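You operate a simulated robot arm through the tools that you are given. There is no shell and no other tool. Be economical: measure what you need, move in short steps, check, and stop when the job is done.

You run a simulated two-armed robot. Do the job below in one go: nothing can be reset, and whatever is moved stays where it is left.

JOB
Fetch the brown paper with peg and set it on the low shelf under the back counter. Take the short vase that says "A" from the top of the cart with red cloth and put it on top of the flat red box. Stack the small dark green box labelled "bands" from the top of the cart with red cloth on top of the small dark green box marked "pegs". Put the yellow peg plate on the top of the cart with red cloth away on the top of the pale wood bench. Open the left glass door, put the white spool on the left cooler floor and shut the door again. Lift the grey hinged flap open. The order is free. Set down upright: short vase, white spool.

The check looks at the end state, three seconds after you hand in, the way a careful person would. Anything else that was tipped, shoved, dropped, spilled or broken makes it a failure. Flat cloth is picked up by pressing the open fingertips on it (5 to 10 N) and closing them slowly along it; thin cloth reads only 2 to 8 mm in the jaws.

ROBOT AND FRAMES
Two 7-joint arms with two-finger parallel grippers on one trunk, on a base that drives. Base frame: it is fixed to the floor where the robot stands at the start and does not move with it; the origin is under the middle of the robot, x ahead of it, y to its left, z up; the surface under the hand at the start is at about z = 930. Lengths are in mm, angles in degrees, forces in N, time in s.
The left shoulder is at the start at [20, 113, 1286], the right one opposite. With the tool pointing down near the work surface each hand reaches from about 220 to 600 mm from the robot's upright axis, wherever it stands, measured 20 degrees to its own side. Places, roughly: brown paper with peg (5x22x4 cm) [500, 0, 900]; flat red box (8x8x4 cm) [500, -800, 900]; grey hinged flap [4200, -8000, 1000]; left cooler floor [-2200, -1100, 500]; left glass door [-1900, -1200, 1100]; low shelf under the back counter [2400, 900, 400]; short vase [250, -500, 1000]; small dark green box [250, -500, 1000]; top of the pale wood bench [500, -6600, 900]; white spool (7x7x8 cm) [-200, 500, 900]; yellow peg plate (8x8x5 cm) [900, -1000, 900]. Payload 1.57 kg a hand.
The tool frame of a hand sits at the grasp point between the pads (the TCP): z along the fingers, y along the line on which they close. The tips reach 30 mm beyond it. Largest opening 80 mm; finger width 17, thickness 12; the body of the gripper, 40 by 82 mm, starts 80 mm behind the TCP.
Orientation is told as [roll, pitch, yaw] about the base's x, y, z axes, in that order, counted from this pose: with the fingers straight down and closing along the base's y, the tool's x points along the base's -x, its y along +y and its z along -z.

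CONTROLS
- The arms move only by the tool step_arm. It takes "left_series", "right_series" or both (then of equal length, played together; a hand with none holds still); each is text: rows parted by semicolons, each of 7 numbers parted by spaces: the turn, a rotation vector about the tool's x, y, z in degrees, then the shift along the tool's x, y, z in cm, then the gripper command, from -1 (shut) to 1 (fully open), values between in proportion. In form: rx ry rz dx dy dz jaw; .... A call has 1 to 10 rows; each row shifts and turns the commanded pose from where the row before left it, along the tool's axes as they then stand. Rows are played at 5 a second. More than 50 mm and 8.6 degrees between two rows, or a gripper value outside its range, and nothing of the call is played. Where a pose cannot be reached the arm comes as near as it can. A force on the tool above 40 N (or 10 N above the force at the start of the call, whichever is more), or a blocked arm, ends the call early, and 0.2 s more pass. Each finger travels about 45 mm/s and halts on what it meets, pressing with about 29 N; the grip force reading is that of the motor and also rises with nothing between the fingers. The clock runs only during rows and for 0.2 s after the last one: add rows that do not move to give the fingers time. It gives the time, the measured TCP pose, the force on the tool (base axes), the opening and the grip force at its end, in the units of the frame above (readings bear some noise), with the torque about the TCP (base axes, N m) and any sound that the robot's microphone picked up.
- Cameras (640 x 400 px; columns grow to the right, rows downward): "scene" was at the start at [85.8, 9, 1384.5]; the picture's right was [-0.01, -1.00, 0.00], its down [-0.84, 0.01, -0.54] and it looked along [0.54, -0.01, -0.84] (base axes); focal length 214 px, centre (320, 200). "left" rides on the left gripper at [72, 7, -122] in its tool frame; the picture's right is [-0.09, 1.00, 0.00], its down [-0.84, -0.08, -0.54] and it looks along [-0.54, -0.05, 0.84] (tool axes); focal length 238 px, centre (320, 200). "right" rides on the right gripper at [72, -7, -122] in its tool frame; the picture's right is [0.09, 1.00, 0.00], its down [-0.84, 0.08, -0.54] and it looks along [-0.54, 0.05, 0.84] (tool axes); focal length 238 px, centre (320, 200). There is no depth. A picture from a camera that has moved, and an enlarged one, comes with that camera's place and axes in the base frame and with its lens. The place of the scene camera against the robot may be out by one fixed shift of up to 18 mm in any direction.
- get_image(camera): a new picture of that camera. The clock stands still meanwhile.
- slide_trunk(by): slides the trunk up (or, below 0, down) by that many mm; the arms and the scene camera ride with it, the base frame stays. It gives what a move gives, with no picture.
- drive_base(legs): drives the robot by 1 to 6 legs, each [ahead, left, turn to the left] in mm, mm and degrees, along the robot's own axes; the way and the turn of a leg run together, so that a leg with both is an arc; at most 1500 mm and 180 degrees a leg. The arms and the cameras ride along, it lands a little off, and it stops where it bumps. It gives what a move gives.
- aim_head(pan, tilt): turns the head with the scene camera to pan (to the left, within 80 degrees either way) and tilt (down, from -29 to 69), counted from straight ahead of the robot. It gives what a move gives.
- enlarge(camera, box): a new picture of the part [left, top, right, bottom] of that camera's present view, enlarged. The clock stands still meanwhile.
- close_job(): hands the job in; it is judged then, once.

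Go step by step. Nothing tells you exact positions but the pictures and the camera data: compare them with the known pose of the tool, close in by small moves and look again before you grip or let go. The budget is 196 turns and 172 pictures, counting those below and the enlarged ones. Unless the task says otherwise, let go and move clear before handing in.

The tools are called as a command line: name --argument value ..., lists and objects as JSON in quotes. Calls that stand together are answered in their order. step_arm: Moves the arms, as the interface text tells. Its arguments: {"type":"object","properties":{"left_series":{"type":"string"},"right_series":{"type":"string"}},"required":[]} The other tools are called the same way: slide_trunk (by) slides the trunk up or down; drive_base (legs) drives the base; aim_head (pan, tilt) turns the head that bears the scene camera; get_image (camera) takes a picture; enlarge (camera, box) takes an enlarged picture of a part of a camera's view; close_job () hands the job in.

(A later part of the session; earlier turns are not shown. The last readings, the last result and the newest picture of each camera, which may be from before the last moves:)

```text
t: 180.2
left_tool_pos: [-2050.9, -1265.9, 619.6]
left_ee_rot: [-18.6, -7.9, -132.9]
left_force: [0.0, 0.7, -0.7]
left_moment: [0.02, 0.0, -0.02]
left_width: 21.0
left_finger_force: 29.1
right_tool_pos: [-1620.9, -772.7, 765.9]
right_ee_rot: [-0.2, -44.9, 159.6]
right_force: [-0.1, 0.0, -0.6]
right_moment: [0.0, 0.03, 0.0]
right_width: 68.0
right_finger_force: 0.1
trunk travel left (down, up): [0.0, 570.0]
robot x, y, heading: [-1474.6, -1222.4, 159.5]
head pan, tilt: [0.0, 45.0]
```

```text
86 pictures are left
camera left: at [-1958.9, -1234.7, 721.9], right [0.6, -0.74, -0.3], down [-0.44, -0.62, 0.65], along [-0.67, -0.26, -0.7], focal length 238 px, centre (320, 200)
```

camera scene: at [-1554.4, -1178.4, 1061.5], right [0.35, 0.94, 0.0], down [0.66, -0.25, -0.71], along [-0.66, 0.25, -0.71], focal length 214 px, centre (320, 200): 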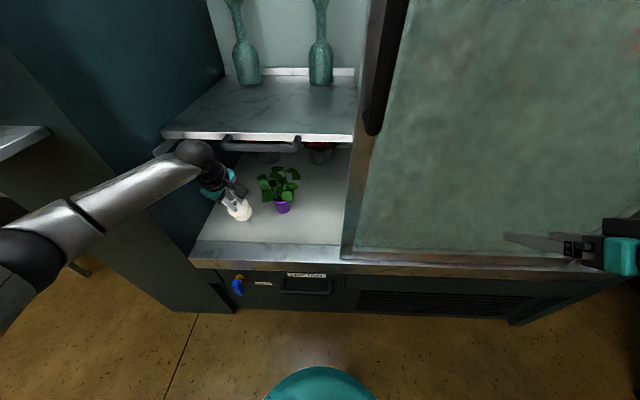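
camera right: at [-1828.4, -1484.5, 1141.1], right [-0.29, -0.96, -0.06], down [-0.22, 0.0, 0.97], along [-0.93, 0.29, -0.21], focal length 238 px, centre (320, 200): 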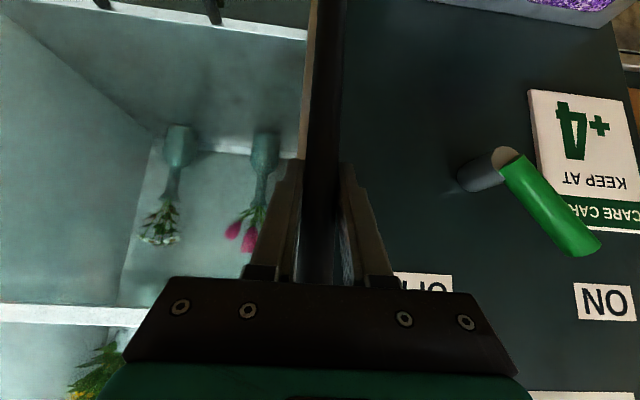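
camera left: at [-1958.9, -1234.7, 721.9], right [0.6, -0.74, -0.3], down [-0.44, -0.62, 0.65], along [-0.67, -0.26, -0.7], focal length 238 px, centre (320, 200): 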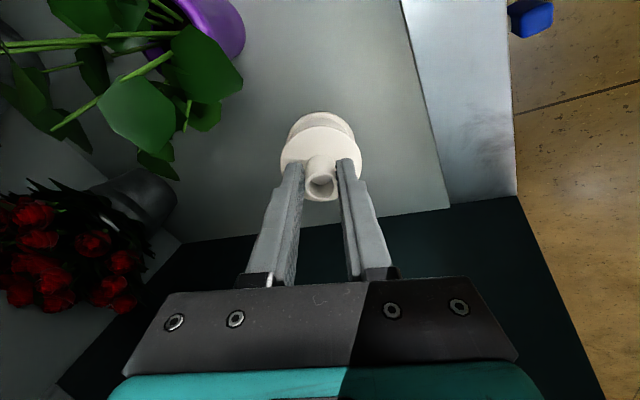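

The spool is above the cooler floor, clear of the plant. Lowering until contact.

step_arm --left_series "0 0 0 0.21 0.47 1.41 -1;0 0 0 0.21 0.47 1.41 -1;0 0 0 0.14 0.31 0.94 -1;0 0 0 0 0 0 -1"

get_image --camera "left"

```text
t: 181.2
left_tool_pos: [-2055.0, -1264.2, 587.5]
left_ee_rot: [-19.4, -8.3, -132.7]
left_force: [-4.8, 1.2, 28.8]
left_moment: [-0.04, 0.4, -0.04]
left_width: 20.9
left_finger_force: 29.4
right_tool_pos: [-1620.2, -773.0, 765.7]
right_ee_rot: [-0.1, -44.9, 159.5]
right_force: [0.5, 0.7, -0.5]
right_moment: [-0.01, -0.01, 0.02]
right_width: 68.0
right_finger_force: 0.0
trunk travel left (down, up): [0.0, 570.0]
robot x, y, heading: [-1475.8, -1218.6, 159.3]
head pan, tilt: [0.0, 45.0]
```

```text
85 pictures are left
camera left: at [-1961.7, -1233.7, 688.2], right [0.6, -0.74, -0.31], down [-0.43, -0.62, 0.65], along [-0.68, -0.25, -0.69], focal length 238 px, centre (320, 200)
```

left: 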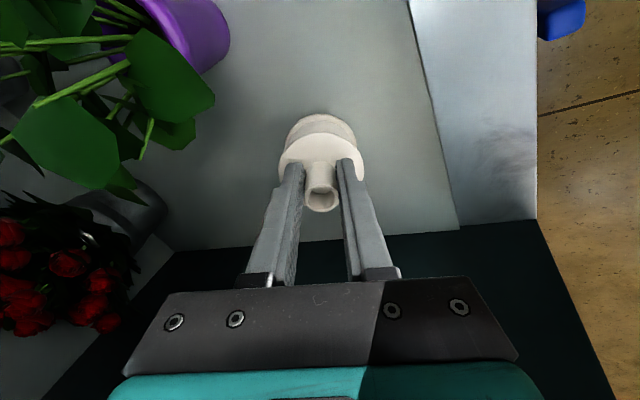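

Contact at z 587. I'll ease up 2 mm and open slowly.

step_arm --left_series "0 0 0 -0.06 -0.12 -0.38 -1;0 0 0 0 0 0 -0.45;0 0 0 0 0 0 -0.35;0 0 0 0 0 0 -0.2;0 0 0 0 0 0 0;0 0 0 0 0 0 0"

get_image --camera "left"

```text
t: 182.6
left_tool_pos: [-2051.4, -1266.7, 584.8]
left_ee_rot: [-18.3, -8.0, -132.9]
left_force: [-0.1, 0.3, 3.3]
left_moment: [-0.02, -0.01, 0.01]
left_width: 39.1
left_finger_force: 0.0
right_tool_pos: [-1621.2, -771.9, 765.4]
right_ee_rot: [-0.2, -44.8, 159.6]
right_force: [0.5, 0.0, -0.7]
right_moment: [0.01, -0.01, 0.01]
right_width: 68.1
right_finger_force: 0.0
trunk travel left (down, up): [0.0, 570.0]
robot x, y, heading: [-1476.0, -1220.1, 159.7]
head pan, tilt: [0.0, 45.0]
```

```text
84 pictures are left
camera left: at [-1959.5, -1234.9, 685.9], right [0.6, -0.74, -0.3], down [-0.44, -0.62, 0.65], along [-0.67, -0.26, -0.7], focal length 238 px, centre (320, 200)
```

left: 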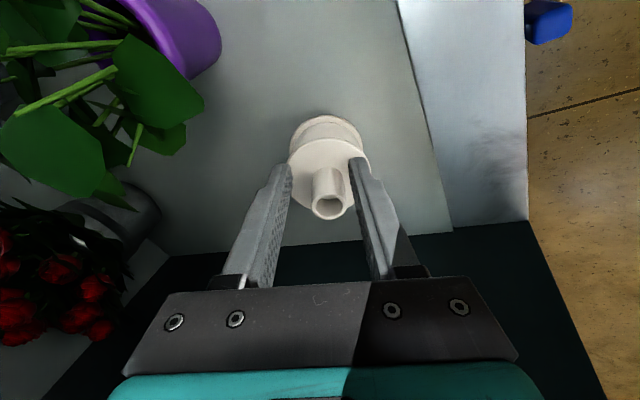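

Released. Opening wider and retreating along the finger direction.

step_arm --left_series "0 0 0 0 0 -0.3 0.3;0 0 0 0 0 -0.5 0.5;0 0 0 0 0 -2 0.5;0 0 0 0 0 -3 0.5"

get_image --camera "left"

```text
t: 183.6
left_tool_pos: [-2031.5, -1275.4, 638.7]
left_ee_rot: [-18.6, -7.9, -132.9]
left_force: [0.6, -0.4, 0.0]
left_moment: [0.01, -0.02, -0.02]
left_width: 60.0
left_finger_force: 0.1
right_tool_pos: [-1621.3, -772.1, 765.9]
right_ee_rot: [-0.2, -44.8, 159.6]
right_force: [-0.6, -0.7, 0.0]
right_moment: [0.04, 0.0, -0.01]
right_width: 67.8
right_finger_force: 0.0
trunk travel left (down, up): [0.0, 570.0]
robot x, y, heading: [-1475.3, -1218.5, 159.3]
head pan, tilt: [0.0, 45.0]
```

```text
83 pictures are left
camera left: at [-1939.3, -1242.9, 741.8], right [0.6, -0.74, -0.3], down [-0.44, -0.62, 0.65], along [-0.67, -0.26, -0.7], focal length 238 px, centre (320, 200)
```

left: 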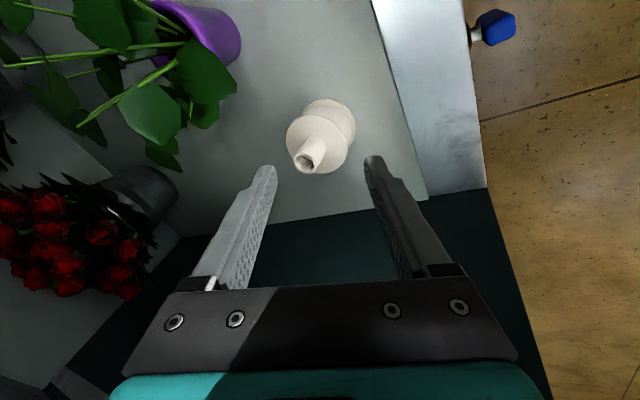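

The spool stands upright. I'll back out, retract the left hand and raise the trunk, then line up on the door handle again.

drive_base --legs '[[-155, 0, 0]]'

step_arm --left_series "0 0 0 1.7 3.9 -1.5 0.5;0 0 0 1.7 3.9 -1.5 0.5;0 0 0 1.7 3.9 -1.5 0.5;0 0 0 1.7 3.9 -1.5 0.5;0 0 0 1.7 3.9 -1.5 0.5;-6.1 2.7 0 0 0 0 0.5;-6.1 2.7 0 0 0 0 0.5;-6.1 2.7 0 0 0 0 0.5"

slide_trunk --by 340

drive_base --legs '[[0, 285, 0]]'

get_image --camera "scene"

get_image --camera "right"

```text
t: 184.9
left_tool_pos: [-1889.2, -1328.1, 639.9]
left_ee_rot: [-18.5, -7.9, -132.7]
left_force: [0.8, 0.3, 0.1]
left_moment: [-0.02, 0.0, 0.02]
left_width: 59.9
left_finger_force: 0.0
right_tool_pos: [-1478.5, -825.6, 764.2]
right_ee_rot: [-0.1, -44.8, 159.7]
right_force: [0.3, 0.3, -0.1]
right_moment: [-0.02, -0.01, 0.01]
right_width: 68.0
right_finger_force: 0.0
trunk travel left (down, up): [0.0, 570.0]
robot x, y, heading: [-1333.1, -1273.8, 159.7]
head pan, tilt: [0.0, 45.0]
```

```text
t: 186.8
left_tool_pos: [-1677.3, -1408.2, 636.6]
left_ee_rot: [0.0, 0.1, -134.2]
left_force: [-0.7, 0.7, 0.8]
left_moment: [-0.01, 0.02, 0.03]
left_width: 60.1
left_finger_force: 0.1
right_tool_pos: [-1479.4, -826.0, 766.0]
right_ee_rot: [-0.1, -44.9, 159.7]
right_force: [-0.3, 0.3, -0.2]
right_moment: [-0.01, -0.02, -0.02]
right_width: 68.3
right_finger_force: 0.0
trunk travel left (down, up): [0.0, 570.0]
robot x, y, heading: [-1333.4, -1277.0, 159.4]
head pan, tilt: [0.0, 45.0]
```

```text
t: 190.1
left_tool_pos: [-1676.9, -1408.5, 976.7]
left_ee_rot: [-0.1, -0.1, -134.2]
left_force: [0.5, -0.2, -1.2]
left_moment: [-0.02, 0.0, -0.02]
left_width: 60.0
left_finger_force: 0.1
right_tool_pos: [-1478.1, -825.5, 1105.6]
right_ee_rot: [-0.2, -44.8, 159.7]
right_force: [-0.7, 0.1, 0.1]
right_moment: [0.0, 0.0, -0.01]
right_width: 67.9
right_finger_force: 0.1
trunk travel left (down, up): [-340.0, 230.0]
robot x, y, heading: [-1331.0, -1276.4, 159.4]
head pan, tilt: [0.0, 45.0]
```

```text
t: 192.0
left_tool_pos: [-1775.1, -1671.9, 977.7]
left_ee_rot: [-0.1, 0.0, -134.1]
left_force: [-0.3, 0.1, 0.0]
left_moment: [0.04, -0.02, -0.02]
left_width: 60.4
left_finger_force: 0.0
right_tool_pos: [-1576.0, -1089.6, 1106.4]
right_ee_rot: [-0.3, -44.7, 159.7]
right_force: [0.1, -0.7, -0.1]
right_moment: [0.04, -0.02, 0.0]
right_width: 67.9
right_finger_force: 0.0
trunk travel left (down, up): [-340.0, 230.0]
robot x, y, heading: [-1427.7, -1537.3, 159.4]
head pan, tilt: [0.0, 45.0]
```

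```text
82 pictures are left
camera scene: at [-1509.8, -1496.2, 1401.5], right [0.35, 0.94, 0.0], down [0.66, -0.25, -0.71], along [-0.66, 0.25, -0.71], focal length 214 px, centre (320, 200)
```

scene: 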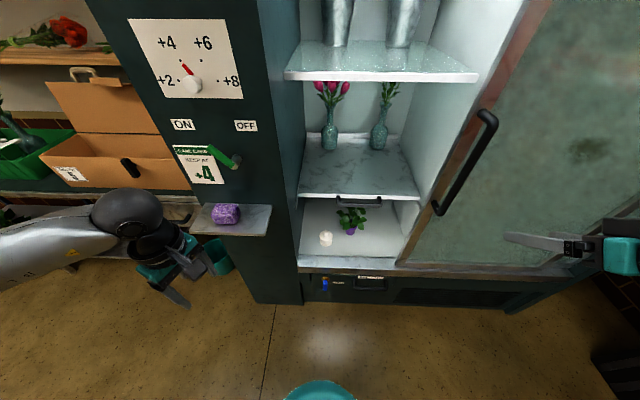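

```text
81 pictures are left
camera right: at [-1446.1, -1132.8, 1141.2], right [-0.29, -0.96, -0.07], down [-0.23, 0.0, 0.97], along [-0.93, 0.29, -0.22], focal length 238 px, centre (320, 200)
```

right: 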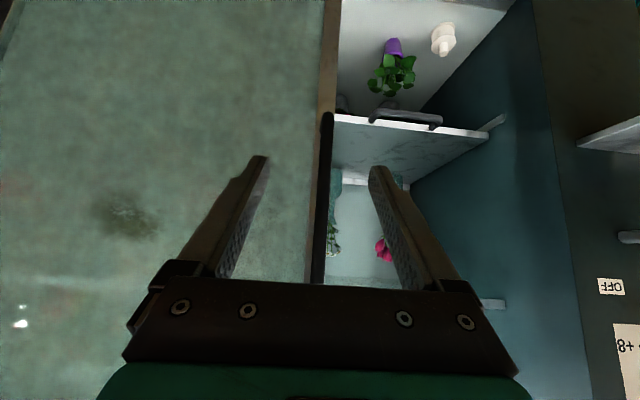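

Handle is aligned with the right hand; moving in 224 mm and closing on it.

step_arm --right_series "0 0 0 -3.2 0.3 3.2 1;0 0 0 -3.2 0.3 3.2 1;0 0 0 -3.2 0.3 3.2 1;0 0 0 -3.2 0.3 3.2 1;0 0 0 -3 0.3 3 1;0 0 0 0 0 0 0;0 0 0 0 0 0 -1;0 0 0 0 0 0 -1;0 0 0 0 0 0 -1"

get_image --camera "right"

```text
t: 194.0
left_tool_pos: [-1774.0, -1671.5, 976.9]
left_ee_rot: [0.0, 0.0, -134.1]
left_force: [-0.4, 0.4, 0.4]
left_moment: [0.0, 0.05, 0.0]
left_width: 59.9
left_finger_force: 0.0
right_tool_pos: [-1791.0, -1026.7, 1105.4]
right_ee_rot: [-0.3, -44.8, 159.6]
right_force: [-0.3, 1.5, 0.9]
right_moment: [-0.23, -0.06, 0.06]
right_width: 20.1
right_finger_force: 16.1
trunk travel left (down, up): [-340.0, 230.0]
robot x, y, heading: [-1429.0, -1535.1, 159.4]
head pan, tilt: [0.0, 45.0]
```

```text
80 pictures are left
camera right: at [-1660.6, -1069.1, 1140.5], right [-0.29, -0.96, -0.07], down [-0.23, 0.0, 0.97], along [-0.93, 0.3, -0.22], focal length 238 px, centre (320, 200)
```

right: 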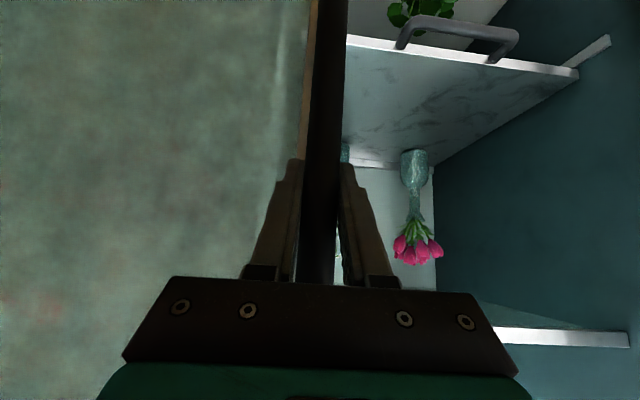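

Gripped. Driving left 440 mm to close the door.

drive_base --legs '[[0, 438, 0]]'

step_arm --right_series "0 0 0 0 0.7 0 -1;0 0 0 0 0.7 0 -1;0 0 0 0 0.7 0 -1;0 0 0 0 0 0 -1"

aim_head --pan -35 --tilt 40

get_image --camera "scene"

```text
t: 196.7
left_tool_pos: [-1930.3, -2083.6, 975.8]
left_ee_rot: [0.1, 0.3, -134.0]
left_force: [0.2, 0.1, 0.2]
left_moment: [-0.02, 0.02, -0.02]
left_width: 59.9
left_finger_force: 0.0
right_tool_pos: [-1948.7, -1442.0, 1103.8]
right_ee_rot: [0.3, -44.8, 159.9]
right_force: [-24.4, -2.6, -4.0]
right_moment: [0.13, 0.42, 0.03]
right_width: 19.9
right_finger_force: 33.6
trunk travel left (down, up): [-340.0, 230.0]
robot x, y, heading: [-1584.9, -1950.2, 159.7]
head pan, tilt: [0.0, 45.0]
```

```text
t: 197.6
left_tool_pos: [-1928.6, -2079.8, 975.8]
left_ee_rot: [-0.1, 0.1, -134.1]
left_force: [-0.2, 0.3, -0.6]
left_moment: [-0.01, -0.02, 0.0]
left_width: 60.0
left_finger_force: 0.0
right_tool_pos: [-1950.7, -1445.2, 1103.7]
right_ee_rot: [-1.0, -45.0, 159.0]
right_force: [-6.4, 13.9, -6.3]
right_moment: [-0.71, 0.08, -0.14]
right_width: 19.7
right_finger_force: 33.7
trunk travel left (down, up): [-340.0, 230.0]
robot x, y, heading: [-1586.3, -1943.5, 159.5]
head pan, tilt: [0.0, 45.0]
stopped in row 4 (right hand): the force on the tool passed its limit at 41 N (the readings are from after the stop); the commanded pose is now the measured one
```

```text
t: 198.7
left_tool_pos: [-1928.2, -2080.8, 977.6]
left_ee_rot: [0.1, -0.2, -134.1]
left_force: [0.4, 0.6, 0.6]
left_moment: [-0.01, -0.03, -0.03]
left_width: 60.0
left_finger_force: 0.0
right_tool_pos: [-1950.5, -1444.8, 1103.9]
right_ee_rot: [-0.8, -44.8, 159.2]
right_force: [-3.1, 20.3, -8.9]
right_moment: [-0.54, -0.01, -0.11]
right_width: 20.0
right_finger_force: 33.6
trunk travel left (down, up): [-340.0, 230.0]
robot x, y, heading: [-1586.5, -1946.1, 159.6]
head pan, tilt: [-35.0, 40.0]
```

```text
79 pictures are left
camera scene: at [-1635.1, -1860.4, 1408.4], right [0.82, 0.57, 0.0], down [0.37, -0.53, -0.76], along [-0.43, 0.63, -0.65], focal length 214 px, centre (320, 200)
```

scene: 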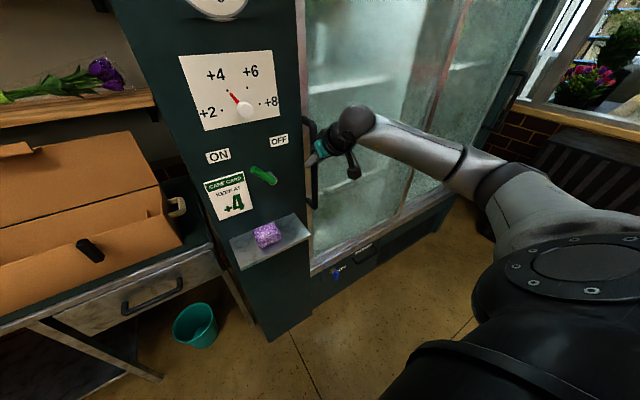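

The door is back to its closed position (end stop felt). Releasing and retracting.

step_arm --right_series "0 0 0 0 0 0 0;0 0 0 0 0 0 0.7;0 0 0 0 0 0 0.7;0 0 0 3.4 0 -3.4 0.7;0 0 0 3.4 0 -3.4 0.7;0 0 0 3.4 0 -3.4 0.7;0 0 0 3.4 0 -3.4 0.7"

get_image --camera "right"

```text
t: 200.2
left_tool_pos: [-1926.5, -2083.2, 976.8]
left_ee_rot: [-0.2, -0.1, -134.1]
left_force: [0.6, 0.0, 0.7]
left_moment: [-0.02, 0.01, 0.02]
left_width: 60.1
left_finger_force: 0.2
right_tool_pos: [-1770.8, -1513.2, 1105.5]
right_ee_rot: [-0.6, -45.0, 159.4]
right_force: [-0.1, -0.1, 0.9]
right_moment: [0.02, -0.01, 0.01]
right_width: 68.0
right_finger_force: 0.0
right hand out of reach, approached as far as the arm can: row 7
trunk travel left (down, up): [-340.0, 230.0]
robot x, y, heading: [-1582.5, -1950.8, 159.9]
head pan, tilt: [-35.0, 40.0]
```

```text
78 pictures are left
camera right: at [-1641.7, -1558.2, 1139.3], right [-0.3, -0.95, -0.07], down [-0.22, 0.0, 0.97], along [-0.93, 0.31, -0.21], focal length 238 px, centre (320, 200)
```

right: 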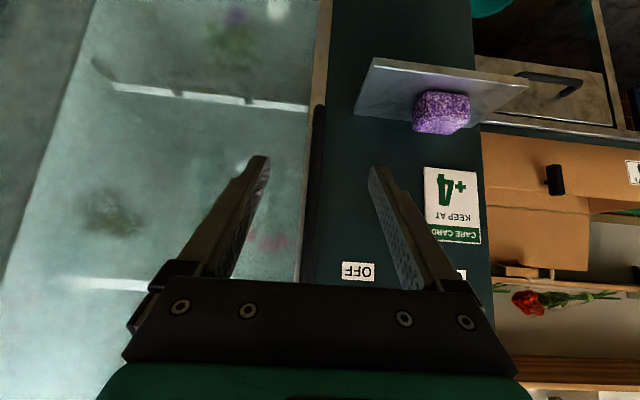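

Door shut, spool inside. I'll restore both hands to pointing down, back away and drive round to the far side of the red-cloth cart.

step_arm --left_series "0 0 8.3 0 0 -2 0.5;0 0 8.3 0 0 -2 0.5;0 0 8.3 0 0 -2 0.5;0 0 8.3 0 0 -2 0.5;0 0 8.3 0 0 -2 0.5;0 0 8.3 0 0 -2 0.5;0 0 8.3 0 0 -2 0.5;0 0 8 0 0 -2 0.5" --right_series "0 8 0 0 0 0 0.7;0 8 0 0 0 0 0.7;0 8 0 0 0 0 0.7;0 8 0 0 0 0 0.7;0 8 0 0 0 0 0.7;0 5 0 0 0 0 0.7;0 0 0 0 0 -3 0.7;0 0 0 0 0 -3 0.7"

drive_base --legs '[[-350, 0, 0], [0, 0, -93], [0, -1080, 0], [1150, 0, 0]]'

aim_head --pan 0 --tilt 35

get_image --camera "scene"

```text
t: 202.1
left_tool_pos: [-1928.1, -2083.3, 1136.0]
left_ee_rot: [0.0, 0.0, 159.7]
left_force: [0.0, -0.5, 0.1]
left_moment: [0.01, 0.03, -0.01]
left_width: 60.1
left_finger_force: 0.0
right_tool_pos: [-1775.5, -1514.6, 1166.6]
right_ee_rot: [-0.6, -0.2, 158.8]
right_force: [-0.5, -0.2, -0.5]
right_moment: [0.0, -0.02, -0.03]
right_width: 67.6
right_finger_force: 0.1
trunk travel left (down, up): [-340.0, 230.0]
robot x, y, heading: [-1585.1, -1945.8, 159.5]
head pan, tilt: [-35.0, 40.0]
```

```text
t: 218.9
left_tool_pos: [130.3, -1141.5, 1135.2]
left_ee_rot: [-0.1, 0.0, 63.6]
left_force: [-0.6, -0.5, -0.4]
left_moment: [0.01, -0.01, 0.01]
left_width: 60.1
left_finger_force: 0.1
right_tool_pos: [676.8, -1353.3, 1165.0]
right_ee_rot: [-0.5, -0.1, 62.7]
right_force: [0.0, 0.2, 0.1]
right_moment: [-0.03, 0.0, 0.01]
right_width: 67.9
right_finger_force: 0.1
trunk travel left (down, up): [-340.0, 230.0]
robot x, y, heading: [230.3, -1501.1, 63.4]
head pan, tilt: [-35.0, 40.0]
```

```text
t: 219.9
left_tool_pos: [130.3, -1141.7, 1136.1]
left_ee_rot: [0.0, -0.1, 63.6]
left_force: [0.6, 0.0, -0.6]
left_moment: [0.01, -0.01, -0.01]
left_width: 59.8
left_finger_force: 0.1
right_tool_pos: [677.3, -1354.5, 1164.6]
right_ee_rot: [-0.6, -0.2, 62.6]
right_force: [-0.7, 0.7, 0.4]
right_moment: [-0.03, -0.01, -0.01]
right_width: 67.8
right_finger_force: 0.1
trunk travel left (down, up): [-340.0, 230.0]
robot x, y, heading: [225.5, -1499.6, 63.3]
head pan, tilt: [0.0, 35.0]
```

```text
77 pictures are left
camera scene: at [277.0, -1401.4, 1416.3], right [0.89, -0.45, 0.0], down [-0.26, -0.51, -0.82], along [0.37, 0.73, -0.57], focal length 214 px, centre (320, 200)
```

scene: 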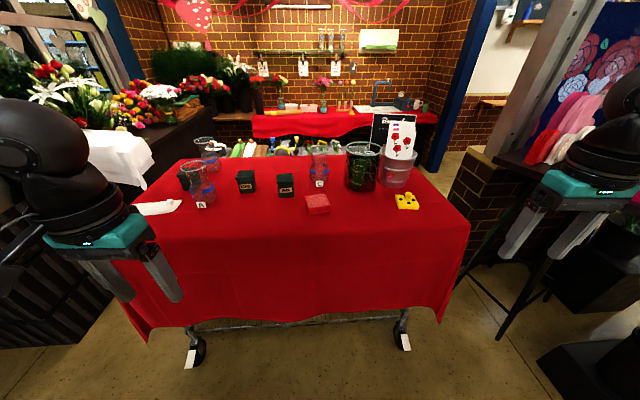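

Excellent view of the cart from the far side. Zooming on labels.

enlarge --camera "scene" --box '[160, 130, 320, 230]'

enlarge --camera "scene" --box '[270, 130, 430, 230]'

```text
4.00 times, centred on (240, 180) of scene
camera zoom: at [277.0, -1401.4, 1416.3], right [0.89, -0.45, 0.0], down [-0.26, -0.51, -0.82], along [0.37, 0.73, -0.57], focal length 858 px, centre (640, 280)
```

zoom: 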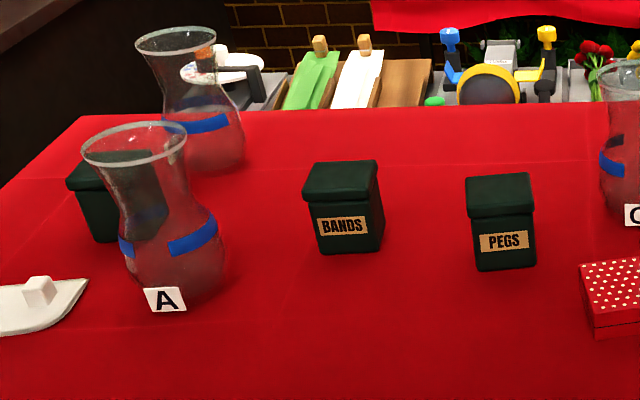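

```text
4.00 times, centred on (350, 180) of scene
camera zoom: at [277.0, -1401.4, 1416.3], right [0.89, -0.45, 0.0], down [-0.26, -0.51, -0.82], along [0.37, 0.73, -0.57], focal length 858 px, centre (200, 280)
```

zoom: 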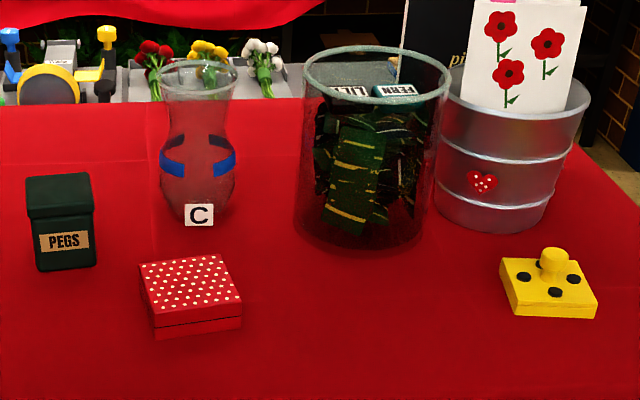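

Now clear: vase A, BANDS, PEGS, the red box and the yellow peg plate. I'll raise the hands and drive up to the cart edge.

step_arm --left_series "0 0 0 0 0 -4 1;0 0 0 0 0 -4 1" --right_series "0 0 0 0 0 -4 1;0 0 0 0 0 -4 1"

drive_base --legs '[[350, 200, 3.7]]'

aim_head --pan 0 --tilt 50

get_image --camera "scene"

get_image --camera "left"

```text
t: 220.5
left_tool_pos: [130.0, -1142.5, 1217.6]
left_ee_rot: [-0.2, 0.0, 63.5]
left_force: [0.3, -0.5, -0.3]
left_moment: [0.02, 0.0, 0.0]
left_width: 80.0
left_finger_force: 0.1
right_tool_pos: [675.8, -1354.6, 1246.3]
right_ee_rot: [-0.7, -0.1, 62.6]
right_force: [-0.4, 0.2, 0.5]
right_moment: [-0.02, 0.01, 0.02]
right_width: 79.9
right_finger_force: 0.0
trunk travel left (down, up): [-340.0, 230.0]
robot x, y, heading: [227.2, -1497.0, 63.3]
head pan, tilt: [0.0, 35.0]
```

```text
t: 223.0
left_tool_pos: [73.1, -742.7, 1217.7]
left_ee_rot: [-0.1, -0.1, 67.1]
left_force: [-0.1, 0.5, 0.7]
left_moment: [0.0, 0.01, -0.01]
left_width: 80.1
left_finger_force: 0.0
right_tool_pos: [632.9, -920.8, 1244.4]
right_ee_rot: [-0.6, -0.1, 66.1]
right_force: [-0.4, 0.4, 0.1]
right_moment: [-0.02, 0.02, -0.03]
right_width: 79.9
right_finger_force: 0.0
trunk travel left (down, up): [-340.0, 230.0]
robot x, y, heading: [190.6, -1088.7, 67.1]
head pan, tilt: [0.0, 35.0]
```

```text
t: 223.8
left_tool_pos: [73.9, -743.1, 1218.2]
left_ee_rot: [0.0, -0.1, 67.0]
left_force: [-0.3, -0.3, -0.3]
left_moment: [0.01, 0.0, 0.0]
left_width: 79.8
left_finger_force: 0.2
right_tool_pos: [632.3, -922.2, 1245.9]
right_ee_rot: [-0.7, -0.1, 66.1]
right_force: [-0.2, -0.4, -0.4]
right_moment: [-0.01, 0.0, -0.01]
right_width: 79.9
right_finger_force: 0.0
trunk travel left (down, up): [-340.0, 230.0]
robot x, y, heading: [189.8, -1091.5, 67.0]
head pan, tilt: [0.0, 50.0]
```

```text
74 pictures are left
camera scene: at [233.5, -1003.5, 1394.6], right [0.92, -0.39, 0.0], down [-0.3, -0.7, -0.64], along [0.25, 0.59, -0.77], focal length 214 px, centre (320, 200)
```

scene: 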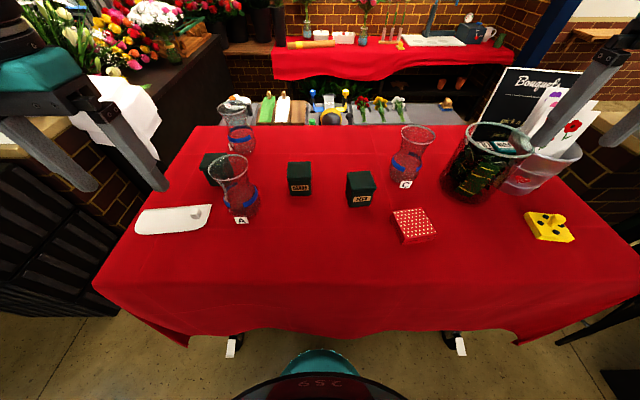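

```text
73 pictures are left
camera left: at [40.0, -808.7, 1338.6], right [-0.88, 0.47, 0.0], down [0.4, 0.74, 0.54], along [0.26, 0.48, -0.84], focal length 238 px, centre (320, 200)
```

left: 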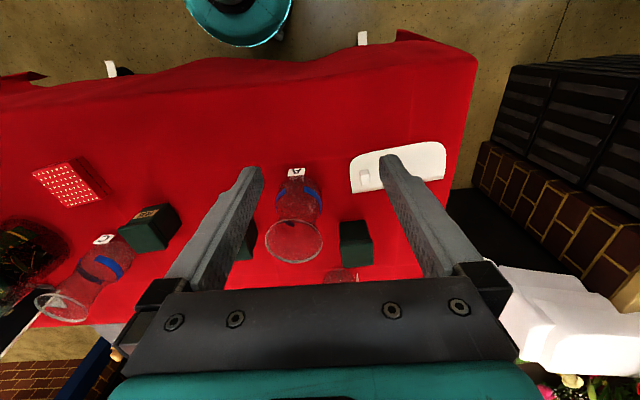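

Moving the left hand over the BANDS box.

drive_base --legs '[[25, 0, 0]]'

step_arm --left_series "0 0 0 -3.5 -2.69 0 1;0 0 0 -3.5 -2.69 0 1;0 0 0 -3.5 -2.69 0 1;0 0 0 -3.5 -2.69 0 1;0 0 0 -3.5 -2.69 0 1;0 0 0 -3.5 -2.69 0 1;0 0 0 -3.4 -2.69 0 1;0 0 0 0 0 4 1;0 0 0 0 0 0 1"

get_image --camera "left"

```text
t: 224.6
left_tool_pos: [84.2, -719.0, 1217.8]
left_ee_rot: [-0.1, 0.1, 67.1]
left_force: [0.4, 0.3, -0.4]
left_moment: [0.02, 0.04, 0.01]
left_width: 79.8
left_finger_force: 0.1
right_tool_pos: [642.4, -897.7, 1246.2]
right_ee_rot: [-0.6, -0.1, 66.1]
right_force: [0.8, -0.4, -0.4]
right_moment: [-0.04, 0.04, 0.01]
right_width: 80.0
right_finger_force: 0.0
trunk travel left (down, up): [-340.0, 230.0]
robot x, y, heading: [206.5, -1071.8, 66.9]
head pan, tilt: [0.0, 50.0]
```

```text
t: 226.6
left_tool_pos: [353.4, -572.4, 1177.1]
left_ee_rot: [0.0, -0.1, 67.1]
left_force: [0.0, -1.1, 1.0]
left_moment: [0.01, 0.03, -0.01]
left_width: 80.0
left_finger_force: 0.0
right_tool_pos: [642.3, -899.6, 1245.3]
right_ee_rot: [-0.6, -0.2, 66.1]
right_force: [0.2, -0.1, 0.4]
right_moment: [0.05, 0.03, 0.02]
right_width: 79.8
right_finger_force: 0.0
trunk travel left (down, up): [-340.0, 230.0]
robot x, y, heading: [200.4, -1070.2, 67.2]
head pan, tilt: [0.0, 50.0]
```

```text
72 pictures are left
camera left: at [319.3, -637.9, 1297.8], right [-0.88, 0.47, 0.0], down [0.4, 0.74, 0.54], along [0.26, 0.48, -0.84], focal length 238 px, centre (320, 200)
```

left: 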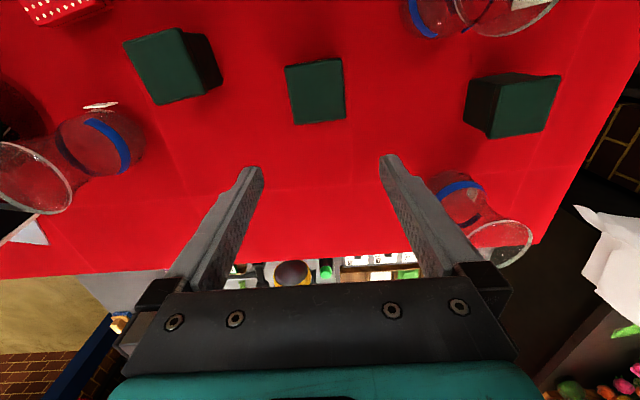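

Middle box is BANDS, top at about (343,-601,~1000). Aligning and descending partway.

step_arm --left_series "0 0 0 3.0 -0.2 0 1;0 0 0 0 0 4 1;0 0 0 0 0 4 1;0 0 0 0 0 2.5 1;0 0 0 0 0 0 1"

get_image --camera "left"

```text
t: 227.8
left_tool_pos: [342.8, -597.4, 1071.5]
left_ee_rot: [-0.1, -0.2, 67.1]
left_force: [0.5, 0.1, 0.1]
left_moment: [-0.01, 0.01, 0.03]
left_width: 79.9
left_finger_force: 0.0
right_tool_pos: [641.0, -900.6, 1245.7]
right_ee_rot: [-0.7, -0.1, 66.1]
right_force: [0.6, 0.7, 0.0]
right_moment: [0.04, 0.02, 0.0]
right_width: 80.2
right_finger_force: 0.0
trunk travel left (down, up): [-340.0, 230.0]
robot x, y, heading: [201.8, -1073.4, 66.9]
head pan, tilt: [0.0, 50.0]
```

```text
71 pictures are left
camera left: at [308.6, -662.6, 1192.4], right [-0.88, 0.47, 0.0], down [0.4, 0.74, 0.54], along [0.26, 0.48, -0.84], focal length 238 px, centre (320, 200)
```

left: 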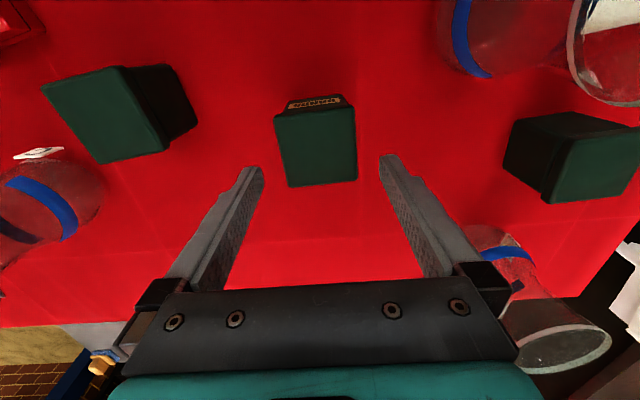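

Well centred. Descend further.

step_arm --left_series "0 0 0 0 0 2.5 1;0 0 0 0 0 2 1;0 0 0 0 0 0 1"

get_image --camera "left"

```text
t: 228.6
left_tool_pos: [342.8, -598.0, 1026.7]
left_ee_rot: [0.0, -0.1, 67.1]
left_force: [-0.4, -0.1, -0.5]
left_moment: [-0.05, -0.01, -0.02]
left_width: 80.0
left_finger_force: 0.2
right_tool_pos: [641.3, -899.7, 1246.0]
right_ee_rot: [-0.5, -0.2, 66.1]
right_force: [0.7, 0.6, 0.0]
right_moment: [0.0, -0.02, 0.04]
right_width: 80.1
right_finger_force: 0.1
trunk travel left (down, up): [-340.0, 230.0]
robot x, y, heading: [203.6, -1068.3, 67.0]
head pan, tilt: [0.0, 50.0]
```

```text
70 pictures are left
camera left: at [308.3, -663.3, 1147.3], right [-0.88, 0.47, 0.0], down [0.4, 0.74, 0.54], along [0.26, 0.48, -0.84], focal length 238 px, centre (320, 200)
```

left: 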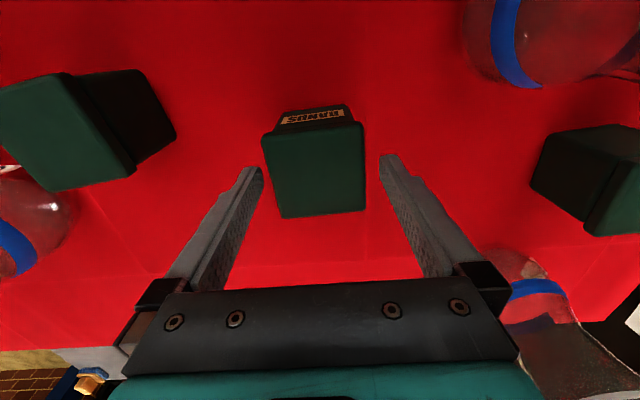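

step_arm --left_series "0 0 -3.5 0 0 1.5 1;0 0 0 0 0 1.5 1;0 0 0 0 0 1 1;0 0 0 0 0 0 0.7;0 0 0 0 0 0 0.3;0 0 0 0 0 0 0;0 0 0 0 0 0 0"

get_image --camera "left"

```text
t: 230.2
left_tool_pos: [342.1, -597.1, 987.5]
left_ee_rot: [0.0, -0.1, 70.6]
left_force: [0.6, 0.8, -0.1]
left_moment: [0.03, -0.05, 0.02]
left_width: 63.4
left_finger_force: 29.1
right_tool_pos: [641.9, -898.5, 1245.2]
right_ee_rot: [-0.6, -0.2, 66.2]
right_force: [0.3, 0.2, 0.6]
right_moment: [-0.01, 0.02, 0.04]
right_width: 80.0
right_finger_force: 0.1
trunk travel left (down, up): [-340.0, 230.0]
robot x, y, heading: [203.2, -1067.7, 66.7]
head pan, tilt: [0.0, 50.0]
```

```text
69 pictures are left
camera left: at [312.6, -664.6, 1109.1], right [-0.91, 0.42, 0.0], down [0.35, 0.76, 0.54], along [0.23, 0.49, -0.84], focal length 238 px, centre (320, 200)
```

left: 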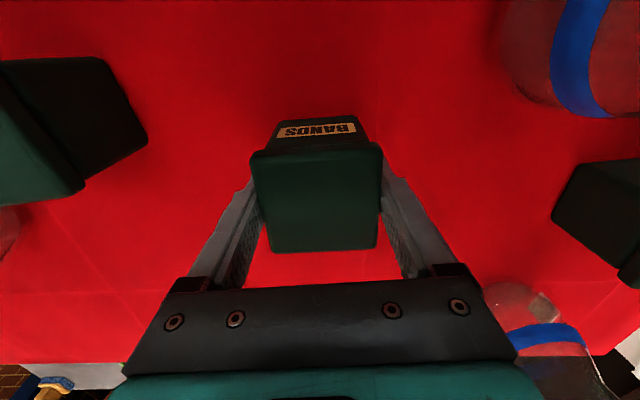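

BANDS is gripped (63 mm). PEGS top centre is at (477,-698,1000) with the same yaw. Lift and carry over.

step_arm --left_series "0 0 0 0 0 -2 -0.3;0 0 0 0 0 -4 -0.3;0 0 0 0 0 -4 -0.3;0 0 0 0 0 -3 -0.3;0 0 0 1.26 -4.02 0 -0.3;0 0 0 1.26 -4.02 0 -0.3;0 0 0 1.26 -4.02 0 -0.3;0 0 0 1.26 -4.02 0 -0.3;0 0 0 0 0 0 -0.3"

get_image --camera "left"

get_image --camera "scene"

```text
t: 232.2
left_tool_pos: [475.3, -698.2, 1118.3]
left_ee_rot: [-0.1, -0.1, 70.8]
left_force: [0.1, -0.5, -2.3]
left_moment: [-0.01, -0.03, 0.01]
left_width: 63.3
left_finger_force: 29.4
right_tool_pos: [641.7, -898.3, 1246.4]
right_ee_rot: [-0.6, -0.2, 66.1]
right_force: [-0.6, -0.1, -0.1]
right_moment: [0.02, 0.0, 0.03]
right_width: 80.0
right_finger_force: 0.0
trunk travel left (down, up): [-340.0, 230.0]
robot x, y, heading: [199.9, -1067.1, 66.9]
head pan, tilt: [0.0, 50.0]
```

```text
68 pictures are left
camera left: at [445.3, -765.6, 1239.4], right [-0.91, 0.42, 0.0], down [0.35, 0.76, 0.54], along [0.23, 0.49, -0.84], focal length 238 px, centre (320, 200)
```

left: 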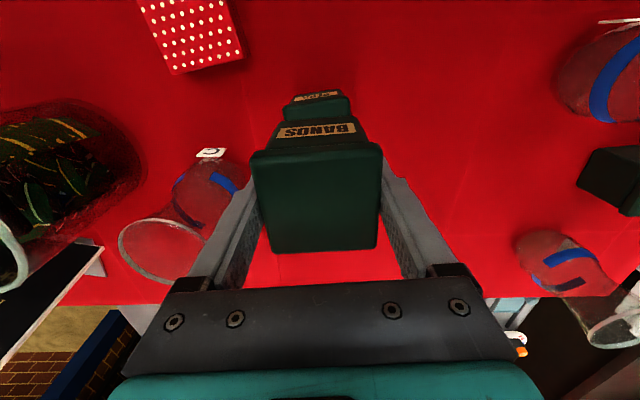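

```text
67 pictures are left
camera scene: at [242.8, -980.1, 1394.5], right [0.92, -0.39, 0.0], down [-0.3, -0.7, -0.64], along [0.25, 0.59, -0.77], focal length 214 px, centre (320, 200)
```

scene: 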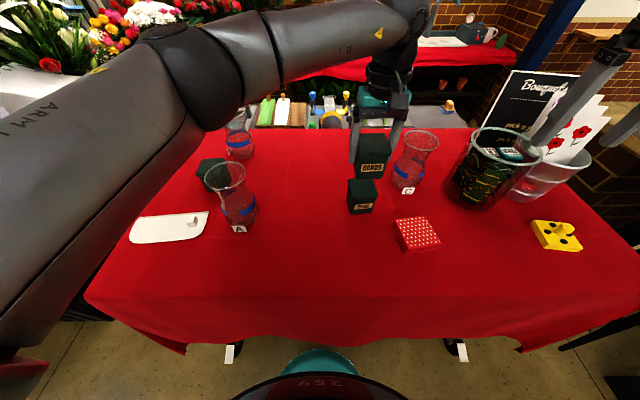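

Laterally aligned in both views. Lowering onto PEGS.

step_arm --left_series "0 0 0 -0.05 0 2.5 -0.3;0 0 0 0 0 2 -0.3;0 0 0 0 0 0.6 -0.3;0 0 0 0 0 0.4 -0.3;0 0 0 0 0 0 -0.3"

get_image --camera "scene"

```text
t: 233.4
left_tool_pos: [476.8, -696.7, 1065.4]
left_ee_rot: [-0.2, -0.4, 70.6]
left_force: [-0.7, 0.7, 17.8]
left_moment: [-0.12, 0.37, 0.0]
left_width: 63.4
left_finger_force: 29.2
right_tool_pos: [640.7, -899.9, 1246.2]
right_ee_rot: [-0.6, -0.2, 66.1]
right_force: [0.2, -0.8, 0.1]
right_moment: [0.03, -0.02, 0.01]
right_width: 80.0
right_finger_force: 0.1
trunk travel left (down, up): [-340.0, 230.0]
robot x, y, heading: [204.7, -1069.2, 67.1]
head pan, tilt: [0.0, 50.0]
```

```text
66 pictures are left
camera scene: at [242.3, -981.5, 1394.8], right [0.92, -0.39, 0.0], down [-0.3, -0.7, -0.64], along [0.25, 0.59, -0.77], focal length 214 px, centre (320, 200)
```

scene: 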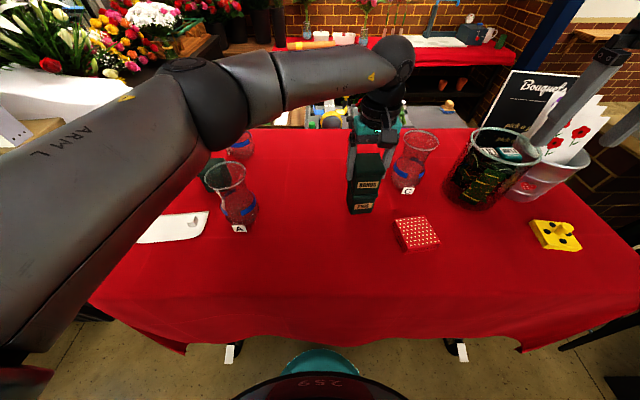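

enlarge --camera "scene" --box '[310, 120, 430, 230]'

```text
3.64 times, centred on (370, 175) of scene
camera zoom: at [242.3, -981.5, 1394.8], right [0.92, -0.39, 0.0], down [-0.3, -0.7, -0.64], along [0.25, 0.59, -0.77], focal length 780 px, centre (138, 291)
```

zoom: 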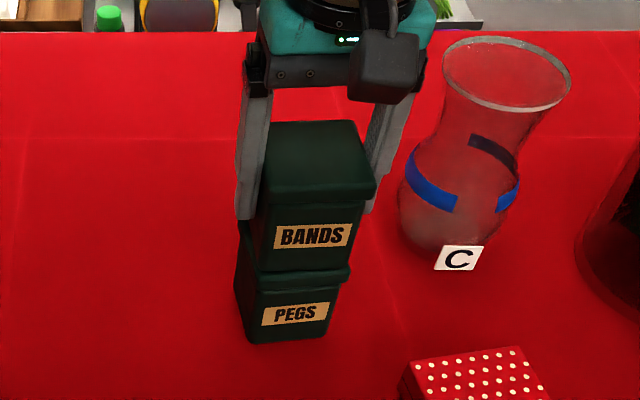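

Stacked squarely. Release and lift away.

step_arm --left_series "0 0 0 0 0 -0.2 -0.3;0 0 0 0 0 0 0.6;0 0 0 0 0 0 0.9;0 0 0 0 0 0 1;0 0 0 0 0 -3 1;0 0 0 0 0 -4 1;0 0 0 0 0 -4 1;0 0 0 0 0 -4 1"

enlarge --camera "scene" --box '[150, 110, 450, 260]'

```text
t: 235.2
left_tool_pos: [478.2, -698.4, 1214.8]
left_ee_rot: [0.0, -0.1, 70.5]
left_force: [0.8, 0.0, 1.0]
left_moment: [0.01, -0.01, -0.03]
left_width: 80.1
left_finger_force: 0.0
right_tool_pos: [641.6, -901.0, 1246.4]
right_ee_rot: [-0.7, -0.2, 66.1]
right_force: [-1.1, -0.4, 0.4]
right_moment: [-0.02, -0.03, -0.01]
right_width: 80.2
right_finger_force: 0.0
trunk travel left (down, up): [-340.0, 230.0]
robot x, y, heading: [198.6, -1070.3, 66.9]
head pan, tilt: [0.0, 50.0]
```

```text
2.13 times, centred on (300, 185) of scene
camera zoom: at [243.3, -981.2, 1394.6], right [0.92, -0.39, 0.0], down [-0.3, -0.7, -0.64], along [0.25, 0.59, -0.77], focal length 458 px, centre (363, 232)
```

zoom: 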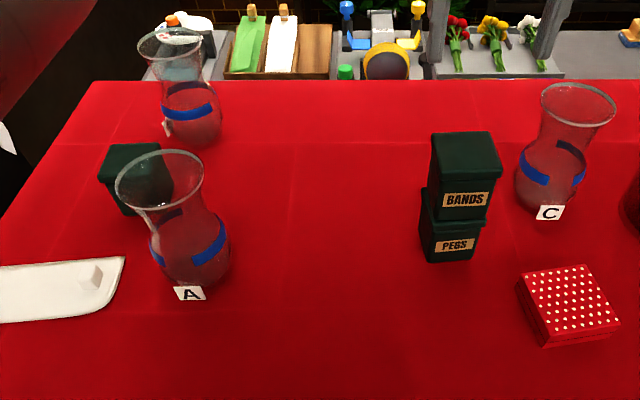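

Stack is good. For vase A (about (187,-620), neck ~63 mm at z≈1058, rim too wide for a top grasp) I'll grip the neck from the front with a nearly horizontal hand. Backing off for room and re-posing.

drive_base --legs '[[-115, 0, 0]]'

step_arm --left_series "0 0 0 0.3 4.3 0 1;0 0 0 0.3 4.3 0 1;0 0 0 0.3 4.3 0 1;0 0 0 0.3 4.3 0 1;0 0 0 0.3 4.3 0 1;0 0 0 0.3 4.3 0 1;0 0 0 0.3 4.3 0 1"

step_arm --left_series "0 -8.5 3.5 0 0 0 1;0 -8.5 0 0 0 0 1;0 -8.5 0 0 0 0 1;0 -8.5 0 0 0 0 1;0 -8.5 0 0 0 0 1;0 -8.5 0 0 0 0 1;0 -8.5 0 0 0 0 1;0 -8.5 0 0 0 0 1"

get_image --camera "left"

get_image --camera "scene"

```text
t: 236.4
left_tool_pos: [432.1, -802.0, 1215.4]
left_ee_rot: [-0.1, -0.2, 70.6]
left_force: [-0.1, -0.4, -1.2]
left_moment: [0.03, -0.01, -0.02]
left_width: 79.9
left_finger_force: 0.0
right_tool_pos: [596.6, -1004.5, 1246.9]
right_ee_rot: [-0.5, -0.2, 66.3]
right_force: [-0.7, -0.2, 0.3]
right_moment: [0.02, 0.0, -0.03]
right_width: 80.1
right_finger_force: 0.0
trunk travel left (down, up): [-340.0, 230.0]
robot x, y, heading: [157.4, -1176.7, 66.8]
head pan, tilt: [0.0, 50.0]
```

```text
t: 238.0
left_tool_pos: [136.8, -719.5, 1212.7]
left_ee_rot: [-0.2, -0.1, 70.7]
left_force: [0.3, 0.9, 0.2]
left_moment: [0.02, -0.05, -0.01]
left_width: 79.7
left_finger_force: 0.0
right_tool_pos: [596.4, -1003.7, 1245.3]
right_ee_rot: [-0.6, -0.2, 66.2]
right_force: [-0.6, -0.7, 0.3]
right_moment: [-0.01, -0.02, 0.0]
right_width: 79.9
right_finger_force: 0.0
trunk travel left (down, up): [-340.0, 230.0]
robot x, y, heading: [157.3, -1174.2, 66.9]
head pan, tilt: [0.0, 50.0]
```

```text
refused: row 1 steps farther than a row can; nothing moved
```

```text
63 pictures are left
camera left: at [107.0, -787.3, 1335.0], right [-0.91, 0.42, 0.0], down [0.35, 0.76, 0.54], along [0.23, 0.49, -0.84], focal length 238 px, centre (320, 200)
```

left: 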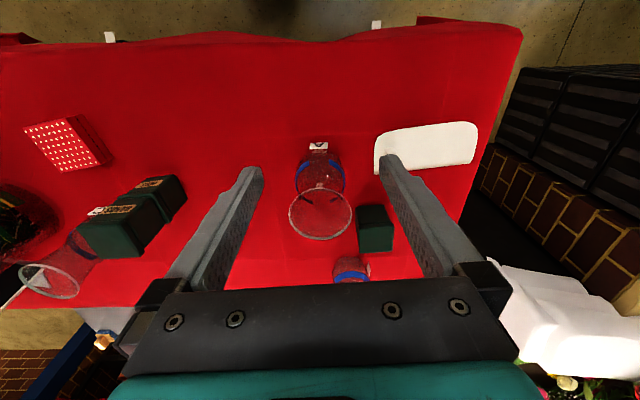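

```text
62 pictures are left
camera scene: at [197.5, -1085.0, 1394.6], right [0.92, -0.39, 0.0], down [-0.3, -0.71, -0.64], along [0.25, 0.59, -0.77], focal length 214 px, centre (320, 200)
```

scene: 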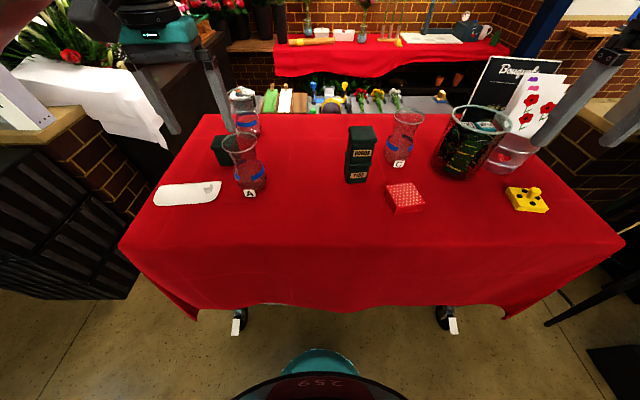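

Vase A is at (184,-624), 106 mm ahead of the hand. Pitching the hand to near horizontal.

step_arm --left_series "0 0 0 0 -1.3 0 1;0 -8.5 0 0 0 0 1;0 -8.5 0 0 0 0 1;0 -8.5 0 0 0 0 1;0 -8.5 0 0 0 0 1;0 -8.5 0 0 0 0 1;0 -8.5 0 0 0 0 1;0 -8.5 0 0 0 0 1;0 -8.5 0 0 0 0 1"

get_image --camera "left"

```text
t: 240.0
left_tool_pos: [167.8, -697.9, 1218.0]
left_ee_rot: [-0.3, -68.1, 70.8]
left_force: [-1.0, -0.4, 0.1]
left_moment: [0.02, -0.01, 0.02]
left_width: 80.0
left_finger_force: 0.0
left hand out of reach, approached as far as the arm can: row 8, 9
right_tool_pos: [597.1, -1002.9, 1245.3]
right_ee_rot: [-0.6, -0.2, 66.3]
right_force: [-0.8, -0.3, 0.7]
right_moment: [0.02, -0.04, -0.02]
right_width: 79.9
right_finger_force: 0.1
trunk travel left (down, up): [-340.0, 230.0]
robot x, y, heading: [158.5, -1174.5, 67.0]
head pan, tilt: [0.0, 50.0]
```

```text
61 pictures are left
camera left: at [114.5, -829.6, 1196.2], right [-0.93, 0.36, 0.08], down [0.01, -0.2, 0.98], along [0.37, 0.91, 0.19], focal length 238 px, centre (320, 200)
```

left: 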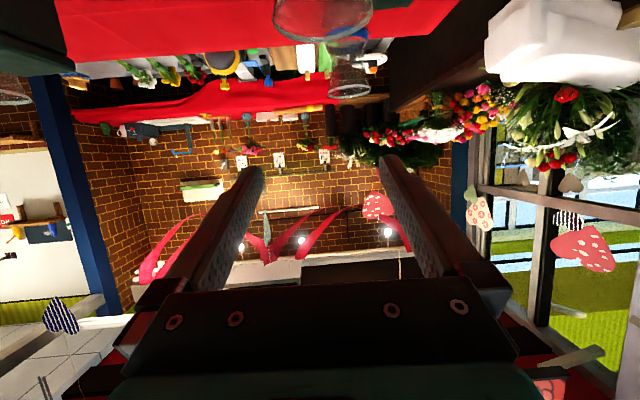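

Backing 60 mm, then lowering the hand to neck height in front of the vase.

drive_base --legs '[[-60, 0, 0]]'

step_arm --left_series "0 0 0 3.7 0.3 1.5 1;0 0 0 3.7 0.3 1.5 1;0 0 0 3.7 0.3 1.5 1;0 0 0 3.7 0 1.5 1;0 0 0 0 0 0 1"

get_image --camera "left"

enlarge --camera "scene" --box '[140, 60, 360, 220]'

```text
t: 241.0
left_tool_pos: [142.8, -753.7, 1218.1]
left_ee_rot: [-0.2, -68.1, 71.0]
left_force: [-0.7, -0.2, 0.0]
left_moment: [-0.01, 0.01, 0.02]
left_width: 79.7
left_finger_force: 0.0
right_tool_pos: [572.1, -1061.6, 1246.4]
right_ee_rot: [-0.6, -0.1, 66.2]
right_force: [-0.8, 0.1, -0.3]
right_moment: [0.02, -0.03, 0.03]
right_width: 79.9
right_finger_force: 0.0
trunk travel left (down, up): [-340.0, 230.0]
robot x, y, heading: [131.6, -1228.1, 67.1]
head pan, tilt: [0.0, 50.0]
```

```text
t: 242.2
left_tool_pos: [167.2, -766.0, 1172.3]
left_ee_rot: [-2.4, -67.5, 71.3]
left_force: [0.4, 0.3, -0.6]
left_moment: [0.0, 0.02, 0.0]
left_width: 80.0
left_finger_force: 0.1
left hand out of reach, approached as far as the arm can: row 1, 2, 3, 4
right_tool_pos: [573.7, -1058.3, 1245.0]
right_ee_rot: [-0.6, -0.1, 66.2]
right_force: [-0.9, 0.6, -0.4]
right_moment: [0.0, 0.02, -0.01]
right_width: 79.9
right_finger_force: 0.0
trunk travel left (down, up): [-340.0, 230.0]
robot x, y, heading: [136.8, -1231.2, 67.0]
head pan, tilt: [0.0, 50.0]
```

```text
60 pictures are left
camera left: at [112.1, -896.7, 1151.5], right [-0.92, 0.39, 0.07], down [-0.01, -0.19, 0.98], along [0.39, 0.9, 0.18], focal length 238 px, centre (320, 200)
```

left: 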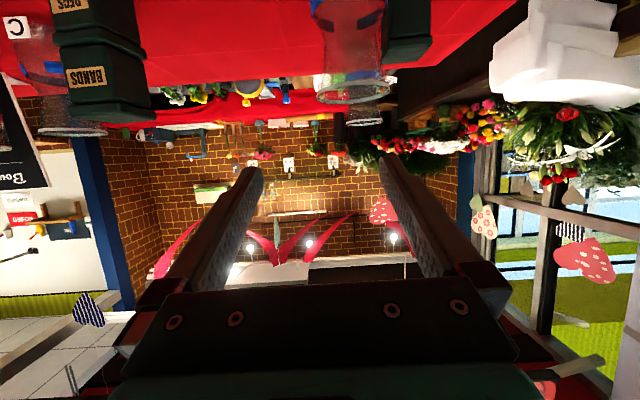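

```text
2.50 times, centred on (250, 140) of scene
camera zoom: at [175.2, -1140.9, 1394.5], right [0.92, -0.39, 0.0], down [-0.3, -0.71, -0.64], along [0.25, 0.59, -0.77], focal length 536 px, centre (495, 350)
```

zoom: 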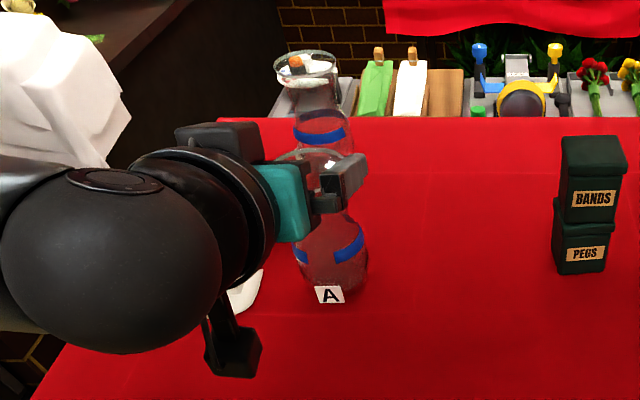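

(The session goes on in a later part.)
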